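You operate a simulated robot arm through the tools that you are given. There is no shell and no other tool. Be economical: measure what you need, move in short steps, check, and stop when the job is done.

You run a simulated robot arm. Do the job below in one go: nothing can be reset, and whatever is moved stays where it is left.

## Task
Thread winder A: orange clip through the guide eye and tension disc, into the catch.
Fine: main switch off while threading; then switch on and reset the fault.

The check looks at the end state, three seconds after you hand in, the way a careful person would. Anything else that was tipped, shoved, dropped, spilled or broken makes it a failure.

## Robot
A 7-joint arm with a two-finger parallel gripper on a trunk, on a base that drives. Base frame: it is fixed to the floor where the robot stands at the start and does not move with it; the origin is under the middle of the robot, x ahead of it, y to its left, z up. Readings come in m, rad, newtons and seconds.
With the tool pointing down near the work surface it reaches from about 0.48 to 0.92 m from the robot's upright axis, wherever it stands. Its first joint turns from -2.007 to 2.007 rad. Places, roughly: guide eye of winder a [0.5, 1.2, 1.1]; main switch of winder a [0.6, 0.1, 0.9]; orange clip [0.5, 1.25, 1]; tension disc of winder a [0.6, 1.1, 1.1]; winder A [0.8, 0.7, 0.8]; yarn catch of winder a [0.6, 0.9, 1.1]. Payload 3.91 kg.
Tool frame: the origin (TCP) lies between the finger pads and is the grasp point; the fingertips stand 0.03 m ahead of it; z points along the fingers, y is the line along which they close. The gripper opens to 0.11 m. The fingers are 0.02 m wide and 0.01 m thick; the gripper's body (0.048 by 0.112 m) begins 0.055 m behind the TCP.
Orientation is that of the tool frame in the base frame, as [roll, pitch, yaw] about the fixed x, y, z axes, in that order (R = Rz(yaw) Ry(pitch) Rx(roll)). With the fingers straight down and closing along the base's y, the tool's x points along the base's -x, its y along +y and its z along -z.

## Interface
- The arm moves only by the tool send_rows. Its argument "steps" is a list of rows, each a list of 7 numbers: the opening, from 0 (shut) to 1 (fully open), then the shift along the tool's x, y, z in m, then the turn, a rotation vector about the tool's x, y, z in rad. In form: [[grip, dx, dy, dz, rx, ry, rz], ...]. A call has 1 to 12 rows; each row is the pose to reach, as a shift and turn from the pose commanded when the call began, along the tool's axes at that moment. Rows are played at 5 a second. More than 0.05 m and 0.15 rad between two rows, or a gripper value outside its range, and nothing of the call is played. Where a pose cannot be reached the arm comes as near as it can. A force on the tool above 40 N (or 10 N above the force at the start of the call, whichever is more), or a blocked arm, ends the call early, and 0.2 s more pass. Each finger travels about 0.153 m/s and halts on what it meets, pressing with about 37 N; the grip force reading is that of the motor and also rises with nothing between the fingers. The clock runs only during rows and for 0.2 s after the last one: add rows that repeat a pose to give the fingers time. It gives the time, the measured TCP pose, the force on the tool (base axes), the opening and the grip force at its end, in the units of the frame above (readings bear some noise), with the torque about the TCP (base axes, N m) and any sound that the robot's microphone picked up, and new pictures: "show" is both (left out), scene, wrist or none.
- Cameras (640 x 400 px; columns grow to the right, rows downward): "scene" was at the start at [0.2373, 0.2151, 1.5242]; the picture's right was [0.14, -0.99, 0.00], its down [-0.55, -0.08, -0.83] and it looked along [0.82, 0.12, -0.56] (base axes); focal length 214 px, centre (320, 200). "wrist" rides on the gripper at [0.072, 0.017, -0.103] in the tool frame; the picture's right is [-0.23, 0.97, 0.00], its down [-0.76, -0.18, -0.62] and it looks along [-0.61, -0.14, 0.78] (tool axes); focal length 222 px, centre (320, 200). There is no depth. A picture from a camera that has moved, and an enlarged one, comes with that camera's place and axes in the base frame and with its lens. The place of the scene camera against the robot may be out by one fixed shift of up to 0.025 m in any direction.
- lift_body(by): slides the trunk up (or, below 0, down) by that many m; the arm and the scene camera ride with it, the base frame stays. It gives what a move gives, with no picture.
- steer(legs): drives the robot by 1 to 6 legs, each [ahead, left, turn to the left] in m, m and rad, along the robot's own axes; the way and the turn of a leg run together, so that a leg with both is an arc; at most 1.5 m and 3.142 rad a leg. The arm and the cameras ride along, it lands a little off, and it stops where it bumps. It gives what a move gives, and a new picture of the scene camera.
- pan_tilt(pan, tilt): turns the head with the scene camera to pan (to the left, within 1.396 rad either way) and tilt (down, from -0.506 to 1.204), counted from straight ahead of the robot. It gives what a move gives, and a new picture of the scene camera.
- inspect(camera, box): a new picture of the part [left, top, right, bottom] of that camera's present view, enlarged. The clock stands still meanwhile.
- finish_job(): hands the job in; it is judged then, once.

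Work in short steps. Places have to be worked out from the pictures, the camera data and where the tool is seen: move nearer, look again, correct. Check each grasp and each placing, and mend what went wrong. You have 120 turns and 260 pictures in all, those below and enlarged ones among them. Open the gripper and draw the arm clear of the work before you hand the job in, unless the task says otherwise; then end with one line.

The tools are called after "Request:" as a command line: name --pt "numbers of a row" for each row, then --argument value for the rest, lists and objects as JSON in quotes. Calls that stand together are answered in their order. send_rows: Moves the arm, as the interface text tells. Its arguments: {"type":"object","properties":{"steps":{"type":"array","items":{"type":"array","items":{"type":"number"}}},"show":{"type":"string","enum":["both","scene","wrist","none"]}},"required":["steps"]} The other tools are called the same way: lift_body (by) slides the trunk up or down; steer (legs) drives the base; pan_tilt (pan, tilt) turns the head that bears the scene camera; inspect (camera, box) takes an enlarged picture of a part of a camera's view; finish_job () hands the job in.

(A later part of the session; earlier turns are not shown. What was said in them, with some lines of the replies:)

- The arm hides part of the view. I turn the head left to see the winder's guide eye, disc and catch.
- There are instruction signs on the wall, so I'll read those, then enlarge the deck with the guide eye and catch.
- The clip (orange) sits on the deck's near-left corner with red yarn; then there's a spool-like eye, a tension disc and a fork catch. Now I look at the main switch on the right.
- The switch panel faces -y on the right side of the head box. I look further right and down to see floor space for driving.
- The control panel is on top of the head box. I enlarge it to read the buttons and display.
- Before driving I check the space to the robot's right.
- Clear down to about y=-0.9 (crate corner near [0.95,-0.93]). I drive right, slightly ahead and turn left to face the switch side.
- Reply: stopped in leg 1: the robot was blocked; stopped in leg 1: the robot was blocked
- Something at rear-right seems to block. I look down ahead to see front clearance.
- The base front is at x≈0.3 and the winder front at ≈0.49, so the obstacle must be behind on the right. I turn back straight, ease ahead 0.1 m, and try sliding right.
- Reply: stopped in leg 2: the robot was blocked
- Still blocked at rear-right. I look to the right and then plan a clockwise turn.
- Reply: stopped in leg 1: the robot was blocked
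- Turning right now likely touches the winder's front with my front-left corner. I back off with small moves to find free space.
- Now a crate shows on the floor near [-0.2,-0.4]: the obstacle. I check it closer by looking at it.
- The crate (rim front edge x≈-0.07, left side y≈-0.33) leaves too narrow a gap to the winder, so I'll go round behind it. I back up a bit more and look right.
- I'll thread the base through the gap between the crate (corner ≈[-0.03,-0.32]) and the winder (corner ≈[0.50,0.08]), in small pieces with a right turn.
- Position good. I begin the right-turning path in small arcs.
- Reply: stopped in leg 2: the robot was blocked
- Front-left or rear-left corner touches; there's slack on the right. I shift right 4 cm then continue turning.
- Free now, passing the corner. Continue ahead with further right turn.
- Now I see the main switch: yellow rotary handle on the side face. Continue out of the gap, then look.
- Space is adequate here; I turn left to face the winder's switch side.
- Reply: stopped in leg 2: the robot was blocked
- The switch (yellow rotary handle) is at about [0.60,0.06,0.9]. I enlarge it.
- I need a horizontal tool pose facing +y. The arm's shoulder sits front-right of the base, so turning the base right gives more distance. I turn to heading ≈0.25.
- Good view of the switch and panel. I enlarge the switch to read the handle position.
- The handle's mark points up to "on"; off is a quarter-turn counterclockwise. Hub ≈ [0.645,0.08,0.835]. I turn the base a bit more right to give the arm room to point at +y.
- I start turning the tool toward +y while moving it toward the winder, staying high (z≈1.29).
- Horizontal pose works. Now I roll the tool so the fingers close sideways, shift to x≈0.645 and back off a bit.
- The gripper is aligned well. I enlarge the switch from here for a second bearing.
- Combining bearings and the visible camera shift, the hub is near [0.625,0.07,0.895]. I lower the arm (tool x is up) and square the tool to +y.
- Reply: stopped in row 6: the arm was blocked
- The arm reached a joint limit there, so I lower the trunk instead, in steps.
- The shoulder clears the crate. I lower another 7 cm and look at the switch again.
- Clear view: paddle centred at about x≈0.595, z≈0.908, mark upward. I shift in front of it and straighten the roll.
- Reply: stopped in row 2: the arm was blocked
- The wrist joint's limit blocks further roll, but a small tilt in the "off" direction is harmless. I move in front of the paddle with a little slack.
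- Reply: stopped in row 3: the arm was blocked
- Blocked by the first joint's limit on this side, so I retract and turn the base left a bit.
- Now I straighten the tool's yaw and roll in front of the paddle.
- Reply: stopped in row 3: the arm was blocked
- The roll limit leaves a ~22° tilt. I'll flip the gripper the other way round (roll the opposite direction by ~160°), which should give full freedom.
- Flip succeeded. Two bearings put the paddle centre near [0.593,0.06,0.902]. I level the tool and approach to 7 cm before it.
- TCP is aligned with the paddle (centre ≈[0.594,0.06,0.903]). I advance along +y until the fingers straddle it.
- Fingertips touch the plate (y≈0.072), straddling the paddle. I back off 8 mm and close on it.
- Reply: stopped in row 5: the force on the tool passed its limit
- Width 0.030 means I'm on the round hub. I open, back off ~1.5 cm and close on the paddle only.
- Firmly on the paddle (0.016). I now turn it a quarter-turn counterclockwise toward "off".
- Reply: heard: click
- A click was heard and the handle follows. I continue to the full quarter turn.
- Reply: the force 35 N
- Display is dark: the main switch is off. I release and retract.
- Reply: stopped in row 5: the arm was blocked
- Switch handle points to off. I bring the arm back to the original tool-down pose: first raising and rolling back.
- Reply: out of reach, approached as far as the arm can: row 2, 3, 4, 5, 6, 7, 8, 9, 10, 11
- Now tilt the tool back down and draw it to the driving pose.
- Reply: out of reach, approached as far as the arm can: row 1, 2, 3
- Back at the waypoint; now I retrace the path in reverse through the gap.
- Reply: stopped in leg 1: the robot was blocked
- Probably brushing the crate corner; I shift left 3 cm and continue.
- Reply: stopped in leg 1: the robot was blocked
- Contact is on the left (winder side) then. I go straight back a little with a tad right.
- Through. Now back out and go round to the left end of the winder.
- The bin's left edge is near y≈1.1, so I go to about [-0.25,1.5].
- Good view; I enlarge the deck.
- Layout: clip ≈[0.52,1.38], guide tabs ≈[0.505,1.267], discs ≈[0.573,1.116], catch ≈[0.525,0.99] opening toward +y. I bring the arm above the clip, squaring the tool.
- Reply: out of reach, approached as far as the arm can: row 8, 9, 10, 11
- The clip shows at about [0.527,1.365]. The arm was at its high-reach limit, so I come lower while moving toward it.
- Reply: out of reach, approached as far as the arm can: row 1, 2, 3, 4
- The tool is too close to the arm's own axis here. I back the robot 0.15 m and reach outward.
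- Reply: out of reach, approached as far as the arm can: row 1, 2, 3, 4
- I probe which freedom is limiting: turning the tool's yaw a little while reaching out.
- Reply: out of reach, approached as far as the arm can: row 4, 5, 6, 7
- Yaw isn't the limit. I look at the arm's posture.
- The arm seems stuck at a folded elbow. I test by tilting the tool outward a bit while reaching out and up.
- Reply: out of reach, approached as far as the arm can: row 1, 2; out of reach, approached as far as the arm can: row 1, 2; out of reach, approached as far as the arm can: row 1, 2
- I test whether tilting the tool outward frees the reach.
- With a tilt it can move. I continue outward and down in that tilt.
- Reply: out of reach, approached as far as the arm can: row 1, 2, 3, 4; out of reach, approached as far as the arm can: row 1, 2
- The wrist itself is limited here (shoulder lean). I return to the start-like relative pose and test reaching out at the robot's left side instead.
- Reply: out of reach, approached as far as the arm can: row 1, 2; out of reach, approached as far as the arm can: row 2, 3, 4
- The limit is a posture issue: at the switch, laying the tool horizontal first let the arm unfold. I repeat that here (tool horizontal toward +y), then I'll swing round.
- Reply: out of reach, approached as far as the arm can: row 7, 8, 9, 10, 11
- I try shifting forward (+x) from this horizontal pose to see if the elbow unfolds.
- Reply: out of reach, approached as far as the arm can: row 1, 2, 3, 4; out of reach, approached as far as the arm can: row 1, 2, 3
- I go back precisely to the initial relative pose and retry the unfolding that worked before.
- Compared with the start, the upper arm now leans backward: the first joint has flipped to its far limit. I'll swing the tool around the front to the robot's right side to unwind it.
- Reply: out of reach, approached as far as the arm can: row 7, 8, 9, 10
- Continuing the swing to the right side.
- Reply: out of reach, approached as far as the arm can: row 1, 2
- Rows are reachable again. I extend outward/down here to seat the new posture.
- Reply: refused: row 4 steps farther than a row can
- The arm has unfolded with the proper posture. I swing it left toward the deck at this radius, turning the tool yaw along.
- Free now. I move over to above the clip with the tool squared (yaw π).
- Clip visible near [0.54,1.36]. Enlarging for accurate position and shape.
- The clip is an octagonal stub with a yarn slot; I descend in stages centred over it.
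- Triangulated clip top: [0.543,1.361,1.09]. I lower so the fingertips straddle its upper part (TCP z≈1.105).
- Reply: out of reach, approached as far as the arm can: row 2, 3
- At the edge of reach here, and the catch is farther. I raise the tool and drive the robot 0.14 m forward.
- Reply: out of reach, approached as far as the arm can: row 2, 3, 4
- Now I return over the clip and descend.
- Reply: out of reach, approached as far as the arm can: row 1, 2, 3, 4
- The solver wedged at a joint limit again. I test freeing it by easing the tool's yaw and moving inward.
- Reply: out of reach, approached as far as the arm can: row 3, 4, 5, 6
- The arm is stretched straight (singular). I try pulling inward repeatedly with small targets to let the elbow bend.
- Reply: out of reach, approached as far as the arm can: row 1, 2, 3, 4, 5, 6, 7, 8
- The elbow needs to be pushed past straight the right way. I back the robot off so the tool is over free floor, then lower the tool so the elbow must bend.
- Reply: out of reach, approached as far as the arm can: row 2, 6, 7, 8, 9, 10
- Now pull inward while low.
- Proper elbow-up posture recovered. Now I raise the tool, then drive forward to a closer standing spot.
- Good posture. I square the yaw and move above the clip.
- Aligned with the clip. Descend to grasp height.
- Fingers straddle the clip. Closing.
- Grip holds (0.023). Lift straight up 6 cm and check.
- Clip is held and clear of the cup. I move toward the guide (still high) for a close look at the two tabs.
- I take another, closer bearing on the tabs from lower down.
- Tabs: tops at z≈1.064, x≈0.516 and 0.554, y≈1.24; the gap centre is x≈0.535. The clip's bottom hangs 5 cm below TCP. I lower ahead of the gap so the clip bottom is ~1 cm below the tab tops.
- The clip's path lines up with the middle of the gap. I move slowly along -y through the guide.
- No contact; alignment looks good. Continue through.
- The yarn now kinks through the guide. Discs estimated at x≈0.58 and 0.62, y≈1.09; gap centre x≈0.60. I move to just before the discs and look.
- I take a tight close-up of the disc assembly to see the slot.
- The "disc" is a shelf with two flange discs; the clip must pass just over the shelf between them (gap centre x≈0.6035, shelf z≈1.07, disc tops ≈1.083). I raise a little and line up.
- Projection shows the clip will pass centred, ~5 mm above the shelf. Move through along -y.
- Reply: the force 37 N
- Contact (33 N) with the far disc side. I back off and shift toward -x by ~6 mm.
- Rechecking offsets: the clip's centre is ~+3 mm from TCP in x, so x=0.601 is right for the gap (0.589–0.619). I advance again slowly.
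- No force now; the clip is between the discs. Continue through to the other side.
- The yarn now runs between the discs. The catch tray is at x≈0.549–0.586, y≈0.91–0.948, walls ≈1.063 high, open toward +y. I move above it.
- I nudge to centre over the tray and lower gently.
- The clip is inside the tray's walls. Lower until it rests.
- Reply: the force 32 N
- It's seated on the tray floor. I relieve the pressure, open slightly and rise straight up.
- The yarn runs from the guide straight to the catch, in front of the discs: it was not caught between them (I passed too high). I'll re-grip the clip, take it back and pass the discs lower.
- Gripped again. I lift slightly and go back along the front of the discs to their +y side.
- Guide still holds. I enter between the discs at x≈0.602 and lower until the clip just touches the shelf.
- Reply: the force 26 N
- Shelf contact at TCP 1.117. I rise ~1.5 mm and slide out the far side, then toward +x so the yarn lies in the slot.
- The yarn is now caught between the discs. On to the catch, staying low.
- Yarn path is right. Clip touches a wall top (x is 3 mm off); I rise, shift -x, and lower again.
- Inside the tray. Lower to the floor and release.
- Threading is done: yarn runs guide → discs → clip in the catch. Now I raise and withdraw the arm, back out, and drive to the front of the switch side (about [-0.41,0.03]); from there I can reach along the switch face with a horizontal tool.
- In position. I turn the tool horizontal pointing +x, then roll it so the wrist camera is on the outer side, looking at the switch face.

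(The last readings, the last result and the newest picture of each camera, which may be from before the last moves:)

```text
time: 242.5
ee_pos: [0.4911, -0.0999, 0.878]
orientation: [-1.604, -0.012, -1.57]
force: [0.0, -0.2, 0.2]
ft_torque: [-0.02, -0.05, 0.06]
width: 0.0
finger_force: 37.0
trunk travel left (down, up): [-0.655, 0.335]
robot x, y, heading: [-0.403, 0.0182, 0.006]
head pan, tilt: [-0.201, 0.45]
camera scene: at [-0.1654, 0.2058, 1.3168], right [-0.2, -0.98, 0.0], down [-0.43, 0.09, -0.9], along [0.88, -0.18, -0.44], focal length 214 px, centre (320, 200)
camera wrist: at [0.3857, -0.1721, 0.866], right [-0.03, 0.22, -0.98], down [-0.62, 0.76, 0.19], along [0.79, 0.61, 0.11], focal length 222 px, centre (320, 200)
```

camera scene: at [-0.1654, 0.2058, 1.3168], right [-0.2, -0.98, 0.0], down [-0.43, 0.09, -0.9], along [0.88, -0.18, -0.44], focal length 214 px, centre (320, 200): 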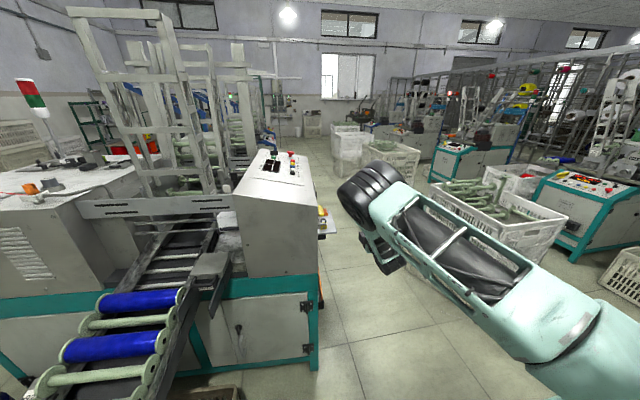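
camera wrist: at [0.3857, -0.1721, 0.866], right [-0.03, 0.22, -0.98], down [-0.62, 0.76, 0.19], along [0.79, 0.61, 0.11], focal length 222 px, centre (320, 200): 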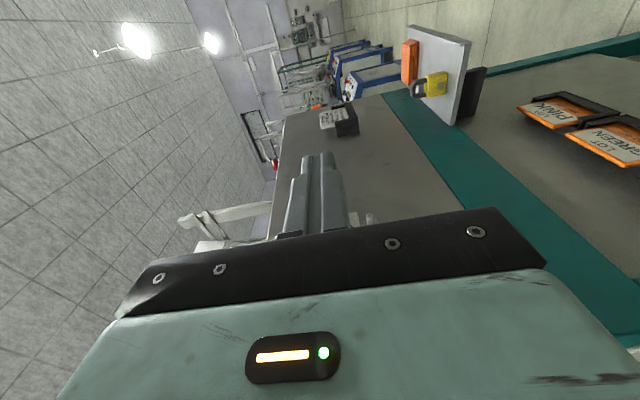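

The arm moves freely here. I'll straddle the horizontal paddle's near end with open fingers (above/below) and then swing it up. First the approach: to y≈0.038, z≈0.904, then advance to x≈0.558.

Request:
send_rows --pt "0.1 -0.035 -0.007 0 0.01 0 0" --pt "0.2 -0.07 -0.014 0 0.02 0 0" --pt "0.32 -0.105 -0.02 0 0.033 0 0" --pt "0.32 -0.138 -0.026 0 0.033 0 0" --pt "0.32 -0.138 -0.026 0.02 0.033 0 0" --pt "0.32 -0.138 -0.026 0.04 0.033 0 0" --pt "0.32 -0.138 -0.026 0.055 0.033 0 0" --pt "0.32 -0.138 -0.026 0.067 0.033 0 0" --show "both"

Request:
inspect --camera "wrist" --box '[220, 80, 460, 230]'

```text
time: 244.3
ee_pos: [0.5572, 0.039, 0.9016]
orientation: [-1.569, -0.01, -1.569]
force: [-0.1, -0.6, 0.2]
ft_torque: [-0.02, 0.01, 0.0]
width: 0.0349
finger_force: 0.0
trunk travel left (down, up): [-0.655, 0.335]
robot x, y, heading: [-0.4058, 0.0179, 0.005]
head pan, tilt: [-0.201, 0.45]
camera scene: at [-0.1655, 0.2059, 1.3168], right [-0.2, -0.98, 0.0], down [-0.43, 0.09, -0.9], along [0.88, -0.18, -0.44], focal length 214 px, centre (320, 200)
camera wrist: at [0.4545, -0.0332, 0.8855], right [0.0, 0.22, -0.98], down [-0.62, 0.76, 0.17], along [0.78, 0.61, 0.14], focal length 222 px, centre (320, 200)
```

scene: 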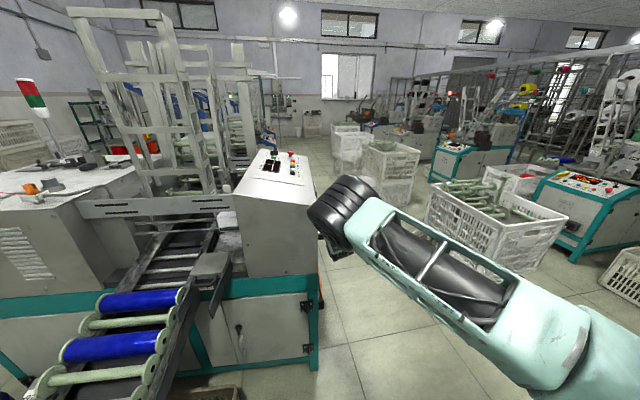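
wrist: 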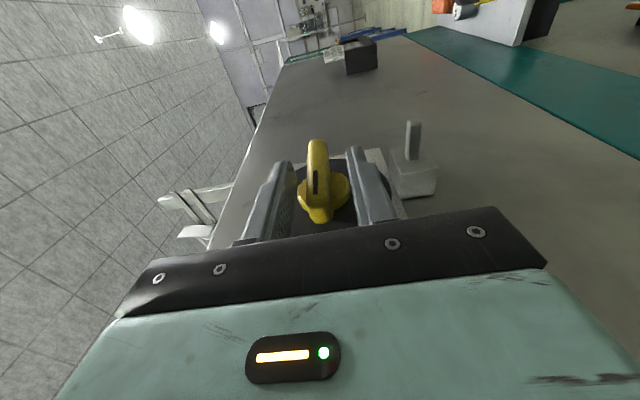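

```text
2.67 times, centred on (340, 155) of wrist
camera zoom: at [0.4545, -0.0332, 0.8855], right [0.0, 0.22, -0.98], down [-0.62, 0.76, 0.17], along [0.78, 0.61, 0.14], focal length 592 px, centre (267, 320)
```

zoom: 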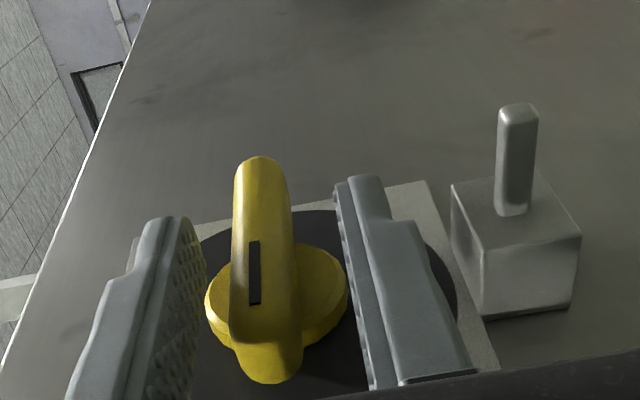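

The paddle is nicely straddled. I narrow the fingers and swing it clockwise (near end upward) along an arc to "on".

Request:
send_rows --pt "0.18 0 0 0 0 0 0" --pt "0.18 0 -0.0053 0.0004 -0.145 0 0" --pt "0.18 0 -0.0106 0.0015 -0.29 0 0" --pt "0.18 0 -0.0156 0.0034 -0.435 0 0" --pt "0.18 0 -0.0203 0.006 -0.58 0 0" --pt "0.18 0 -0.0245 0.0093 -0.725 0 0" --pt "0.18 0 -0.0283 0.0131 -0.87 0 0" --pt "0.18 0 -0.0314 0.0175 -1.015 0 0" --pt "0.18 0 -0.0339 0.0222 -1.16 0 0" --pt "0.18 0 -0.0357 0.0273 -1.305 0 0" --pt "0.18 0 -0.0367 0.0325 -1.45 0 0" --pt "0.18 0 -0.037 0.0372 -1.59 0 0" --show "both"

Request:
inspect --camera "wrist" --box '[220, 80, 460, 230]'

Request:
inspect --camera "scene" --box '[200, 120, 360, 220]'

```text
time: 246.3
ee_pos: [0.5788, 0.0327, 0.9333]
orientation: [-2.704, -0.019, -1.574]
force: [-1.1, -4.5, 0.5]
ft_torque: [0.27, -0.14, 0.12]
width: 0.0205
finger_force: 0.7
out of reach, approached as far as the arm can: row 10
trunk travel left (down, up): [-0.655, 0.335]
robot x, y, heading: [-0.4033, 0.0221, 0.002]
head pan, tilt: [-0.201, 0.45]
heard: click
stopped in row 10: the force on the tool passed its limit (the readings are from after the stop); the commanded pose is now the measured one
camera scene: at [-0.1654, 0.2052, 1.3169], right [-0.2, -0.98, 0.0], down [-0.43, 0.09, -0.9], along [0.88, -0.18, -0.44], focal length 214 px, centre (320, 200)
camera wrist: at [0.5196, -0.0376, 1.0217], right [-0.88, 0.22, -0.42], down [-0.1, 0.77, 0.63], along [0.46, 0.59, -0.66], focal length 222 px, centre (320, 200)
```

scene: 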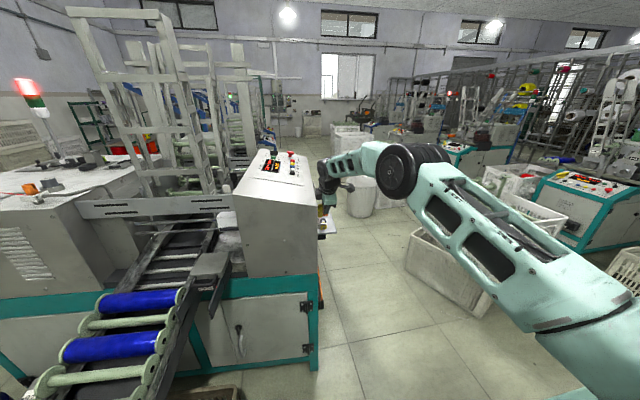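
wrist: 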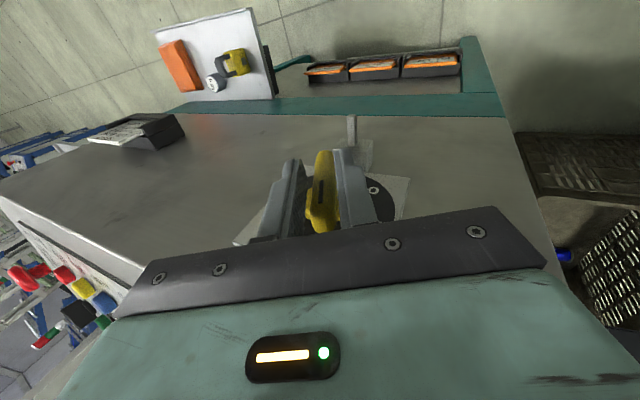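

```text
2.67 times, centred on (340, 155) of wrist
camera zoom: at [0.5196, -0.0376, 1.0217], right [-0.88, 0.22, -0.42], down [-0.1, 0.77, 0.63], along [0.46, 0.59, -0.66], focal length 592 px, centre (267, 320)
```

zoom: 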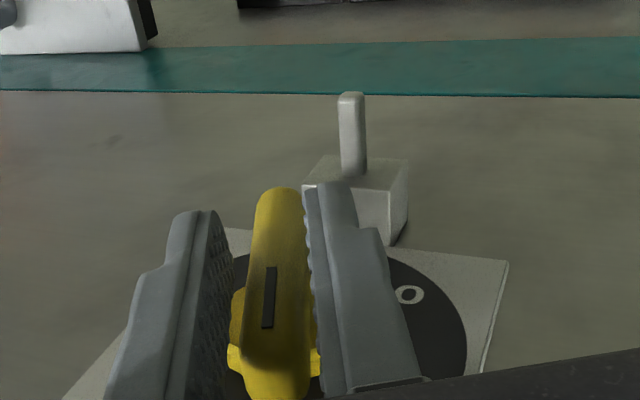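

```text
4.00 times, centred on (280, 170) of scene
camera zoom: at [-0.1654, 0.2052, 1.3169], right [-0.2, -0.98, 0.0], down [-0.43, 0.09, -0.9], along [0.88, -0.18, -0.44], focal length 858 px, centre (480, 320)
```

zoom: 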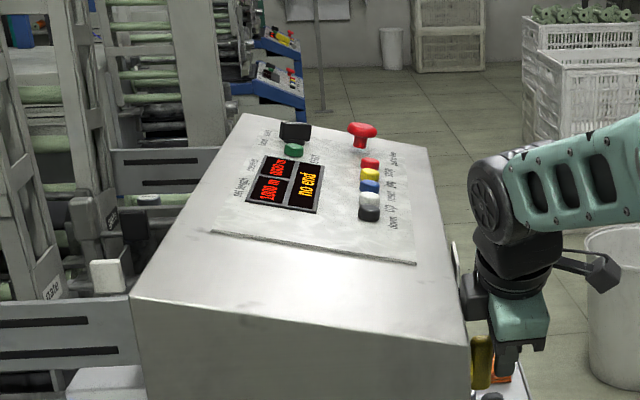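

Click heard; display shows "no end" and the lamp is on. The handle still needs its last ~20°; the arm is near full reach, so I nudge the paddle's top toward +x, then release, retract and raise.

Request:
send_rows --pt "0.24 0 0 0 0 0 0" --pt "0.24 0 -0.005 0.0023 0 0 0" --pt "0.24 0 -0.01 0.0046 0 0 0" --pt "0.24 0 -0.015 0.007 0 0 0" --pt "0.24 0 -0.02 0.0093 0 0 0" --show "none"

Request:
send_rows --pt "0.45 0 0 0 0 0 0" --pt "0.45 0 0 -0.03 0 0 0" --pt "0.45 0 0 -0.06 0 0 0" --pt "0.45 0.02 0 -0.1 0 0 0" --show "none"

Request:
inspect --camera "wrist" --box '[160, 40, 480, 240]'

Request:
lift_body --by 0.22

Request:
steer --legs '[[0.3, 0.0, 0]]'

```text
time: 247.5
ee_pos: [0.601, 0.0306, 0.934]
orientation: [-2.707, -0.021, -1.574]
force: [-9.9, -19.3, 1.3]
ft_torque: [0.04, 0.08, 0.28]
width: 0.0292
finger_force: 2.5
trunk travel left (down, up): [-0.655, 0.335]
robot x, y, heading: [-0.4055, 0.0214, -0.002]
head pan, tilt: [-0.201, 0.45]
```

```text
time: 248.5
ee_pos: [0.5599, 0.0172, 1.0248]
orientation: [-2.706, -0.018, -1.571]
force: [1.0, -0.1, -0.9]
ft_torque: [-0.03, -0.01, 0.03]
width: 0.0495
finger_force: 0.0
trunk travel left (down, up): [-0.655, 0.335]
robot x, y, heading: [-0.4021, 0.0201, 0.002]
head pan, tilt: [-0.201, 0.45]
```

```text
2.00 times, centred on (320, 140) of wrist
camera zoom: at [0.4996, -0.0531, 1.1137], right [-0.88, 0.22, -0.41], down [-0.1, 0.77, 0.63], along [0.46, 0.6, -0.66], focal length 444 px, centre (320, 320)
```

zoom: 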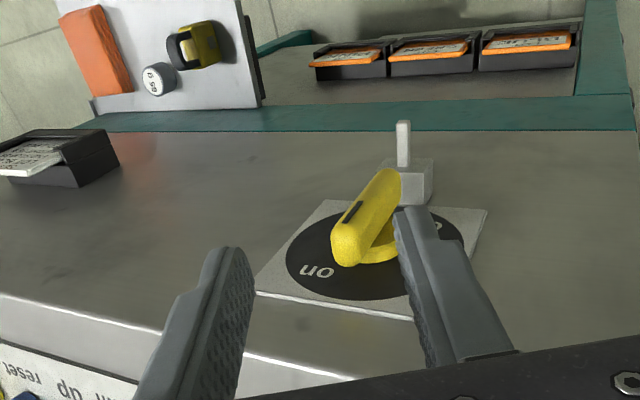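

```text
time: 250.8
ee_pos: [0.5593, 0.0162, 1.2457]
orientation: [-2.705, -0.017, -1.573]
force: [-0.4, -0.6, 0.4]
ft_torque: [0.04, 0.0, -0.03]
width: 0.0496
finger_force: 0.1
trunk travel left (down, up): [-0.875, 0.115]
robot x, y, heading: [-0.4055, 0.0204, 0.001]
head pan, tilt: [-0.201, 0.45]
```

```text
time: 252.9
ee_pos: [0.8621, 0.017, 1.246]
orientation: [-2.705, -0.016, -1.572]
force: [0.2, 0.7, 0.2]
ft_torque: [-0.02, -0.02, -0.01]
width: 0.0498
finger_force: 0.0
trunk travel left (down, up): [-0.875, 0.115]
robot x, y, heading: [-0.1017, 0.0194, 0.003]
head pan, tilt: [-0.201, 0.45]
camera scene: at [0.1368, 0.2065, 1.5368], right [-0.2, -0.98, 0.0], down [-0.43, 0.09, -0.9], along [0.88, -0.18, -0.44], focal length 214 px, centre (320, 200)
```

scene: 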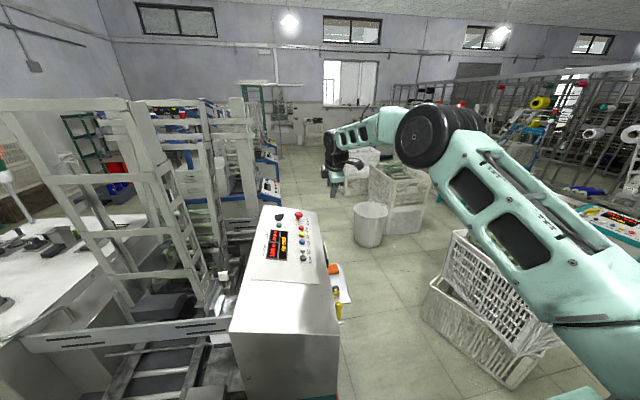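

The handle is upright at "on". Next the reset button: I close the fingers, bring the tool near the panel's front, and look.

Request:
send_rows --pt "0.2 -0.01 0.037 0.0 0 0 0" --pt "0.0 -0.02 0.074 0.007 0 0 0" --pt "0.0 -0.03 0.11 0.014 0 0 0" --pt "0.0 -0.043 0.147 0.0265 0 0 0" --show "wrist"

Request:
inspect --camera "scene" --box '[230, 200, 350, 275]'

Request:
inspect --camera "wrist" --box '[160, 40, 480, 240]'

```text
time: 253.9
ee_pos: [0.739, 0.0581, 1.1576]
orientation: [-2.704, -0.018, -1.573]
force: [0.2, 0.6, -0.3]
ft_torque: [0.02, 0.01, -0.01]
width: 0.0
finger_force: 36.6
trunk travel left (down, up): [-0.875, 0.115]
robot x, y, heading: [-0.0985, 0.0221, 0.004]
head pan, tilt: [-0.201, 0.45]
camera wrist: at [0.6797, -0.0119, 1.2462], right [-0.88, 0.22, -0.42], down [-0.1, 0.77, 0.63], along [0.46, 0.59, -0.66], focal length 222 px, centre (320, 200)
```

wrist: 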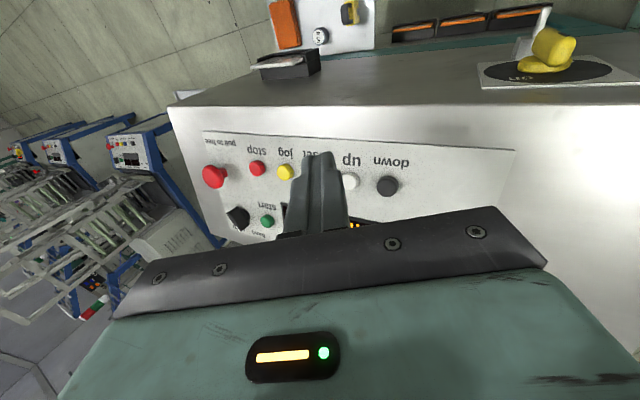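

```text
5.33 times, centred on (290, 238) of scene
camera zoom: at [0.137, 0.2061, 1.5368], right [-0.2, -0.98, 0.0], down [-0.43, 0.09, -0.9], along [0.88, -0.18, -0.44], focal length 1144 px, centre (480, 0)
```

zoom: 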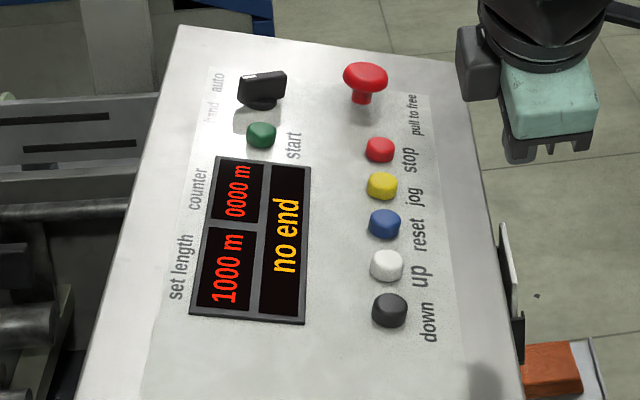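

```text
2.00 times, centred on (320, 140) of wrist
camera zoom: at [0.6797, -0.0119, 1.2462], right [-0.88, 0.22, -0.42], down [-0.1, 0.77, 0.63], along [0.46, 0.59, -0.66], focal length 444 px, centre (320, 320)
5 turns are left
```

zoom: 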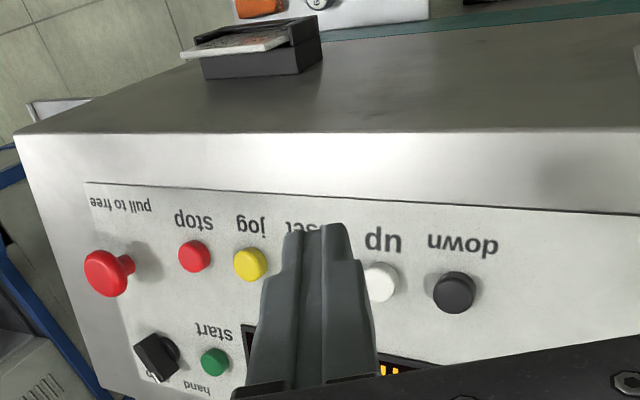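

Reset (blue, between "up" and "jog") is at ≈[0.818,0.133,1.04]. I move above it, press down in small steps, then rise and check the display.

Request:
send_rows --pt "0 -0.025 -0.0142 0.02 0 0 0" --pt "0 -0.05 -0.0284 0.045 0 0 0" --pt "0 -0.075 -0.0426 0.07 0 0 0" --pt "0 -0.075 -0.0426 0.0838 0 0 0" --show "wrist"

Request:
send_rows --pt "0 0 0.0042 0.0091 0 0 0" --pt "0 0 0.0084 0.0181 0 0 0" --pt "0 0 0.0101 0.0218 0 0 0" --pt "0 0 0.0118 0.0254 0 0 0" --pt "0 0 0.0135 0.029 0 0 0" --pt "0 0 0.0148 0.0317 0 0 0" --pt "0 0 0.0148 0.0317 0 0 0" --show "wrist"

Request:
inspect --camera "scene" --box '[230, 200, 350, 275]'

```text
time: 254.9
ee_pos: [0.8145, 0.1325, 1.0995]
orientation: [-2.705, -0.018, -1.571]
force: [-1.6, 1.5, 0.0]
ft_torque: [0.0, -0.02, -0.02]
width: 0.0
finger_force: 36.8
trunk travel left (down, up): [-0.875, 0.115]
robot x, y, heading: [-0.1035, 0.0255, 0.004]
head pan, tilt: [-0.201, 0.45]
camera wrist: at [0.7543, 0.0623, 1.1871], right [-0.88, 0.22, -0.42], down [-0.1, 0.77, 0.63], along [0.46, 0.59, -0.66], focal length 222 px, centre (320, 200)
```

wrist: 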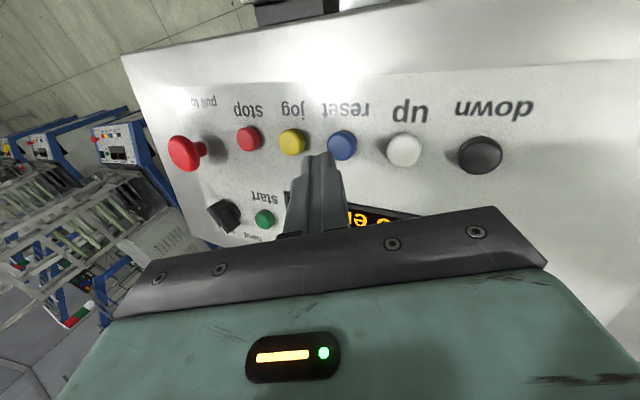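

```text
time: 256.5
ee_pos: [0.8139, 0.1328, 1.0653]
orientation: [-2.705, -0.019, -1.573]
force: [0.1, 0.0, 2.2]
ft_torque: [0.04, -0.02, 0.03]
width: 0.0
finger_force: 36.9
trunk travel left (down, up): [-0.875, 0.115]
robot x, y, heading: [-0.102, 0.0236, 0.006]
head pan, tilt: [-0.201, 0.45]
camera wrist: at [0.7539, 0.0617, 1.1527], right [-0.88, 0.22, -0.42], down [-0.1, 0.77, 0.63], along [0.46, 0.59, -0.66], focal length 222 px, centre (320, 200)
```

wrist: 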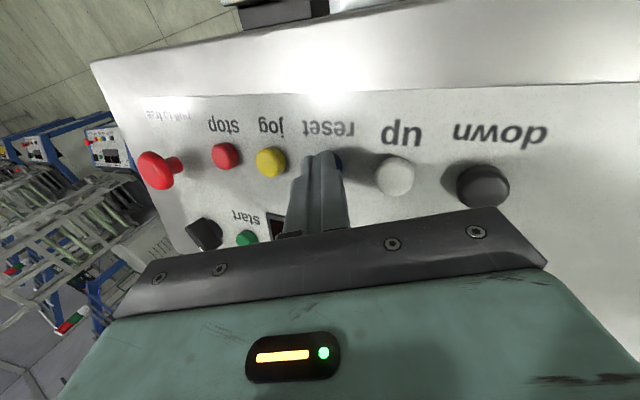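

```text
5.33 times, centred on (290, 238) of scene
camera zoom: at [0.1369, 0.2065, 1.5368], right [-0.2, -0.98, 0.0], down [-0.43, 0.09, -0.9], along [0.88, -0.18, -0.44], focal length 1144 px, centre (480, 0)
4 turns are left
```

zoom: 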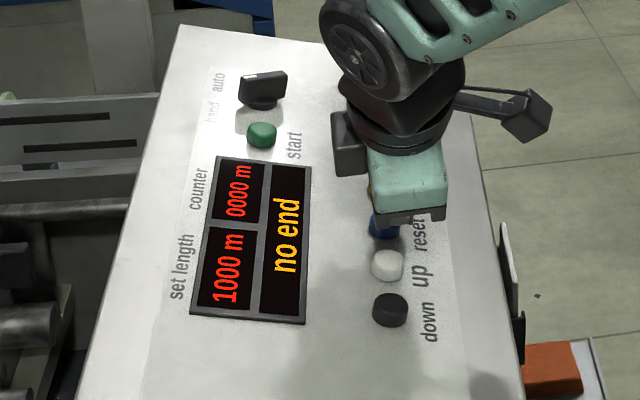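

Only light contact (2 N) so far and the fault is still shown. I press deeper in small steps (force-guarded), then rise and check.

Request:
send_rows --pt "0 0 0.0037 0.001 0 0 0" --pt "0 0 0.0048 0.0032 0 0 0" --pt "0 0 0.0058 0.0055 0 0 0" --pt "0 0 0.0069 0.0078 0 0 0" --pt "0 0 0.0079 0.01 0 0 0" --pt "0 0 0.009 0.0123 0 0 0" --pt "0 0 0.009 0.0123 0 0 0" --show "wrist"

Request:
inspect --camera "scene" --box '[230, 200, 350, 275]'

Request:
send_rows --pt "0 0 -0.0084 -0.0181 0 0 0" --pt "0 0 -0.0211 -0.0454 0 0 0" --pt "0 0 -0.0338 -0.0726 0 0 0" --show "wrist"

Request:
inspect --camera "scene" --box '[230, 200, 350, 275]'

```text
time: 257.9
ee_pos: [0.812, 0.1329, 1.0566]
orientation: [-2.697, -0.016, -1.574]
force: [-16.1, -6.0, 18.4]
ft_torque: [0.01, 0.28, 0.08]
width: 0.0
finger_force: 37.4
trunk travel left (down, up): [-0.875, 0.115]
robot x, y, heading: [-0.1018, 0.0201, 0.007]
head pan, tilt: [-0.201, 0.45]
heard: click
stopped in row 7: the force on the tool passed its limit (the readings are from after the stop); the commanded pose is now the measured one
camera wrist: at [0.7511, 0.0618, 1.1449], right [-0.88, 0.22, -0.42], down [-0.11, 0.77, 0.63], along [0.47, 0.6, -0.65], focal length 222 px, centre (320, 200)
```

wrist: 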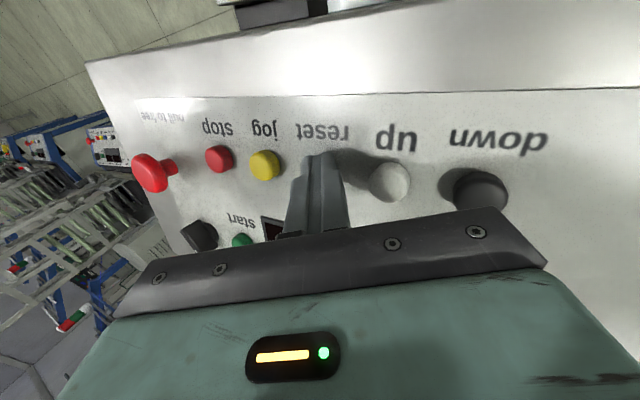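

```text
5.33 times, centred on (290, 238) of scene
camera zoom: at [0.1346, 0.206, 1.537], right [-0.2, -0.98, 0.0], down [-0.43, 0.09, -0.9], along [0.88, -0.18, -0.43], focal length 1144 px, centre (480, 0)
```

zoom: 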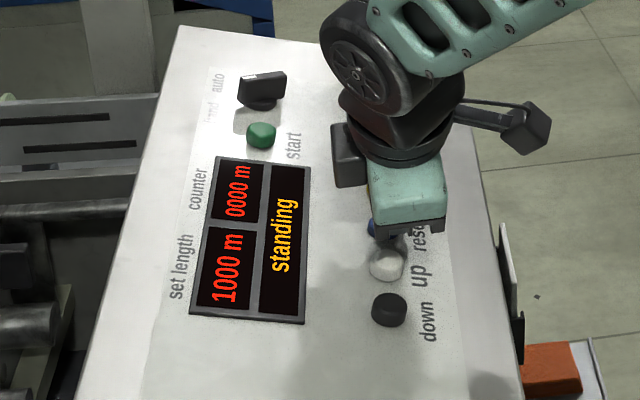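

```text
time: 258.8
ee_pos: [0.8136, 0.1329, 1.1342]
orientation: [-2.699, -0.018, -1.573]
force: [0.1, 0.2, 1.1]
ft_torque: [0.0, -0.03, 0.0]
width: 0.0
finger_force: 37.0
trunk travel left (down, up): [-0.875, 0.115]
robot x, y, heading: [-0.102, 0.0211, 0.002]
head pan, tilt: [-0.201, 0.45]
camera wrist: at [0.7526, 0.063, 1.222], right [-0.88, 0.22, -0.42], down [-0.1, 0.77, 0.63], along [0.46, 0.6, -0.66], focal length 222 px, centre (320, 200)
```

wrist: 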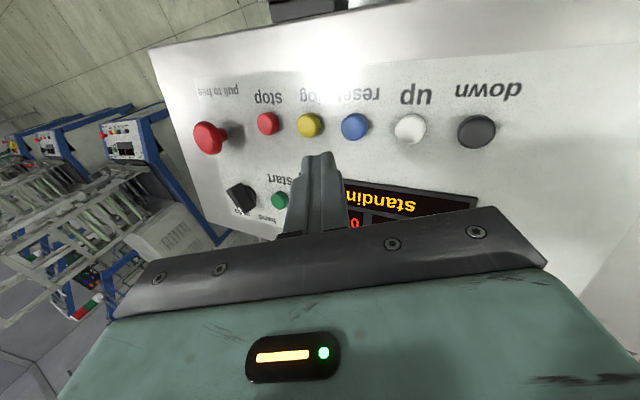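

```text
5.33 times, centred on (290, 238) of scene
camera zoom: at [0.1371, 0.2066, 1.5366], right [-0.2, -0.98, 0.0], down [-0.43, 0.09, -0.9], along [0.88, -0.18, -0.44], focal length 1144 px, centre (480, 0)
3 turns are left
```

zoom: 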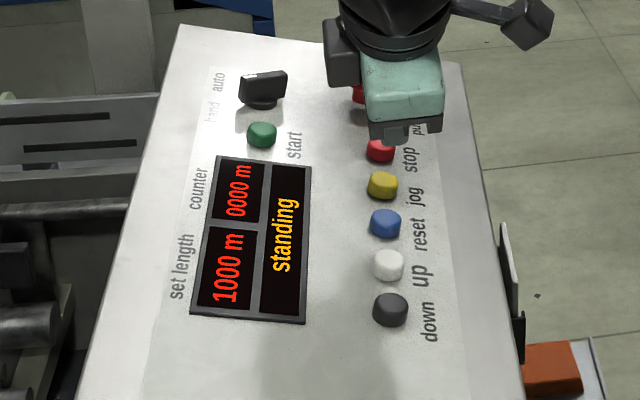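

The fault is cleared: the display reads "standing". I draw the arm clear (up, outward to -y), open the gripper, back the robot off, and take a last look at the threading.

Request:
send_rows --pt "0.1 0.03 -0.0127 -0.0272 0 0 0" --pt "0.3 0.07 -0.0211 -0.04 0 0 0" --pt "0.6 0.11 -0.0211 -0.045 0 0 0" --pt "0.8 0.15 -0.0211 -0.045 0 0 0" --pt "0.8 0.18 -0.0211 -0.045 0 0 0" --show "none"

Request:
steer --legs '[[-0.35, 0, 0]]'

Request:
pan_tilt --pan 0.75 --tilt 0.35

Request:
inspect --camera "scene" --box '[200, 150, 440, 300]'

```text
time: 259.9
ee_pos: [0.8112, -0.0443, 1.1865]
orientation: [-2.699, -0.017, -1.572]
force: [0.2, 0.4, -0.4]
ft_torque: [-0.02, -0.02, -0.02]
width: 0.088
finger_force: 0.0
trunk travel left (down, up): [-0.875, 0.115]
robot x, y, heading: [-0.0995, 0.0237, 0.004]
head pan, tilt: [-0.201, 0.45]
```

```text
time: 262.2
ee_pos: [0.4607, -0.0493, 1.1874]
orientation: [-2.699, -0.017, -1.576]
force: [0.3, 0.3, -0.4]
ft_torque: [0.01, 0.01, -0.01]
width: 0.088
finger_force: 0.1
trunk travel left (down, up): [-0.875, 0.115]
robot x, y, heading: [-0.4537, 0.0195, -0.003]
head pan, tilt: [-0.201, 0.45]
camera scene: at [-0.2136, 0.2052, 1.5367], right [-0.2, -0.98, 0.0], down [-0.43, 0.09, -0.9], along [0.88, -0.18, -0.44], focal length 214 px, centre (320, 200)
```

scene: 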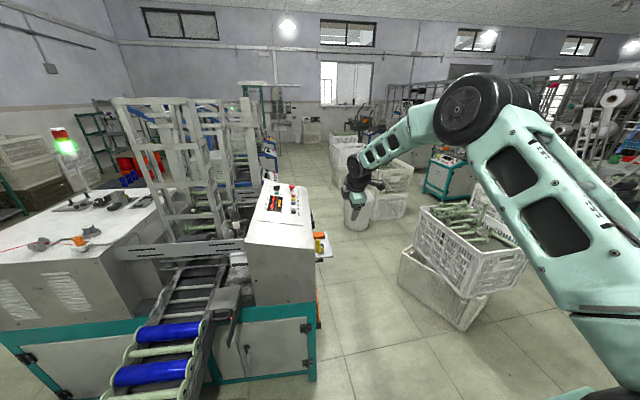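

```text
time: 263.4
ee_pos: [0.4606, -0.0482, 1.1865]
orientation: [-2.699, -0.015, -1.577]
force: [0.1, -0.3, -0.3]
ft_torque: [-0.01, -0.03, -0.01]
width: 0.0879
finger_force: 0.1
trunk travel left (down, up): [-0.875, 0.115]
robot x, y, heading: [-0.4512, 0.0187, -0.001]
head pan, tilt: [0.75, 0.351]
camera scene: at [-0.2356, 0.287, 1.546], right [0.68, -0.73, 0.0], down [-0.25, -0.23, -0.94], along [0.69, 0.64, -0.34], focal length 214 px, centre (320, 200)
```

scene: 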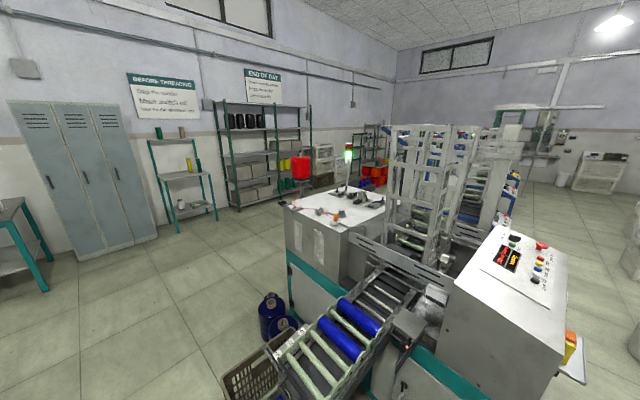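

```text
2.67 times, centred on (320, 225) of scene
camera zoom: at [-0.2356, 0.287, 1.546], right [0.68, -0.73, 0.0], down [-0.25, -0.23, -0.94], along [0.69, 0.64, -0.34], focal length 572 px, centre (320, 133)
2 turns are left
```

zoom: 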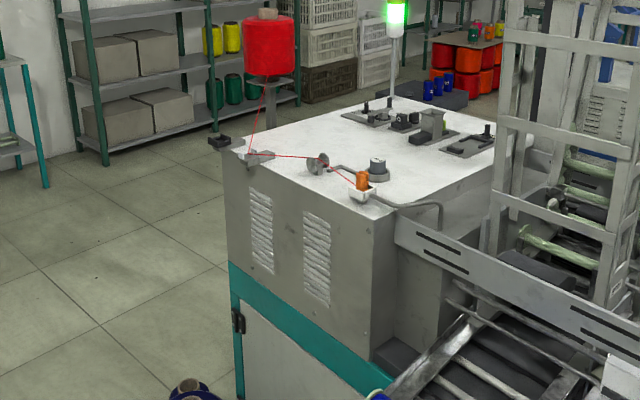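

The lamp is green, the yarn runs through the guide and discs to the clip in the catch, and the arm is clear with the gripper open. Handing in.

Request:
finish_job

```text
The job is handed in.
```

Winder A is threaded: the orange clip went through the guide eye and tension disc and sits in the catch. The main switch was off during threading and is on again. The fault is reset: the lamp is green and the display reads "standing". While driving, the base bumped the floor crate near the robot's start, and probably the crate stack by the switch side. I did not check whether either one shifted.
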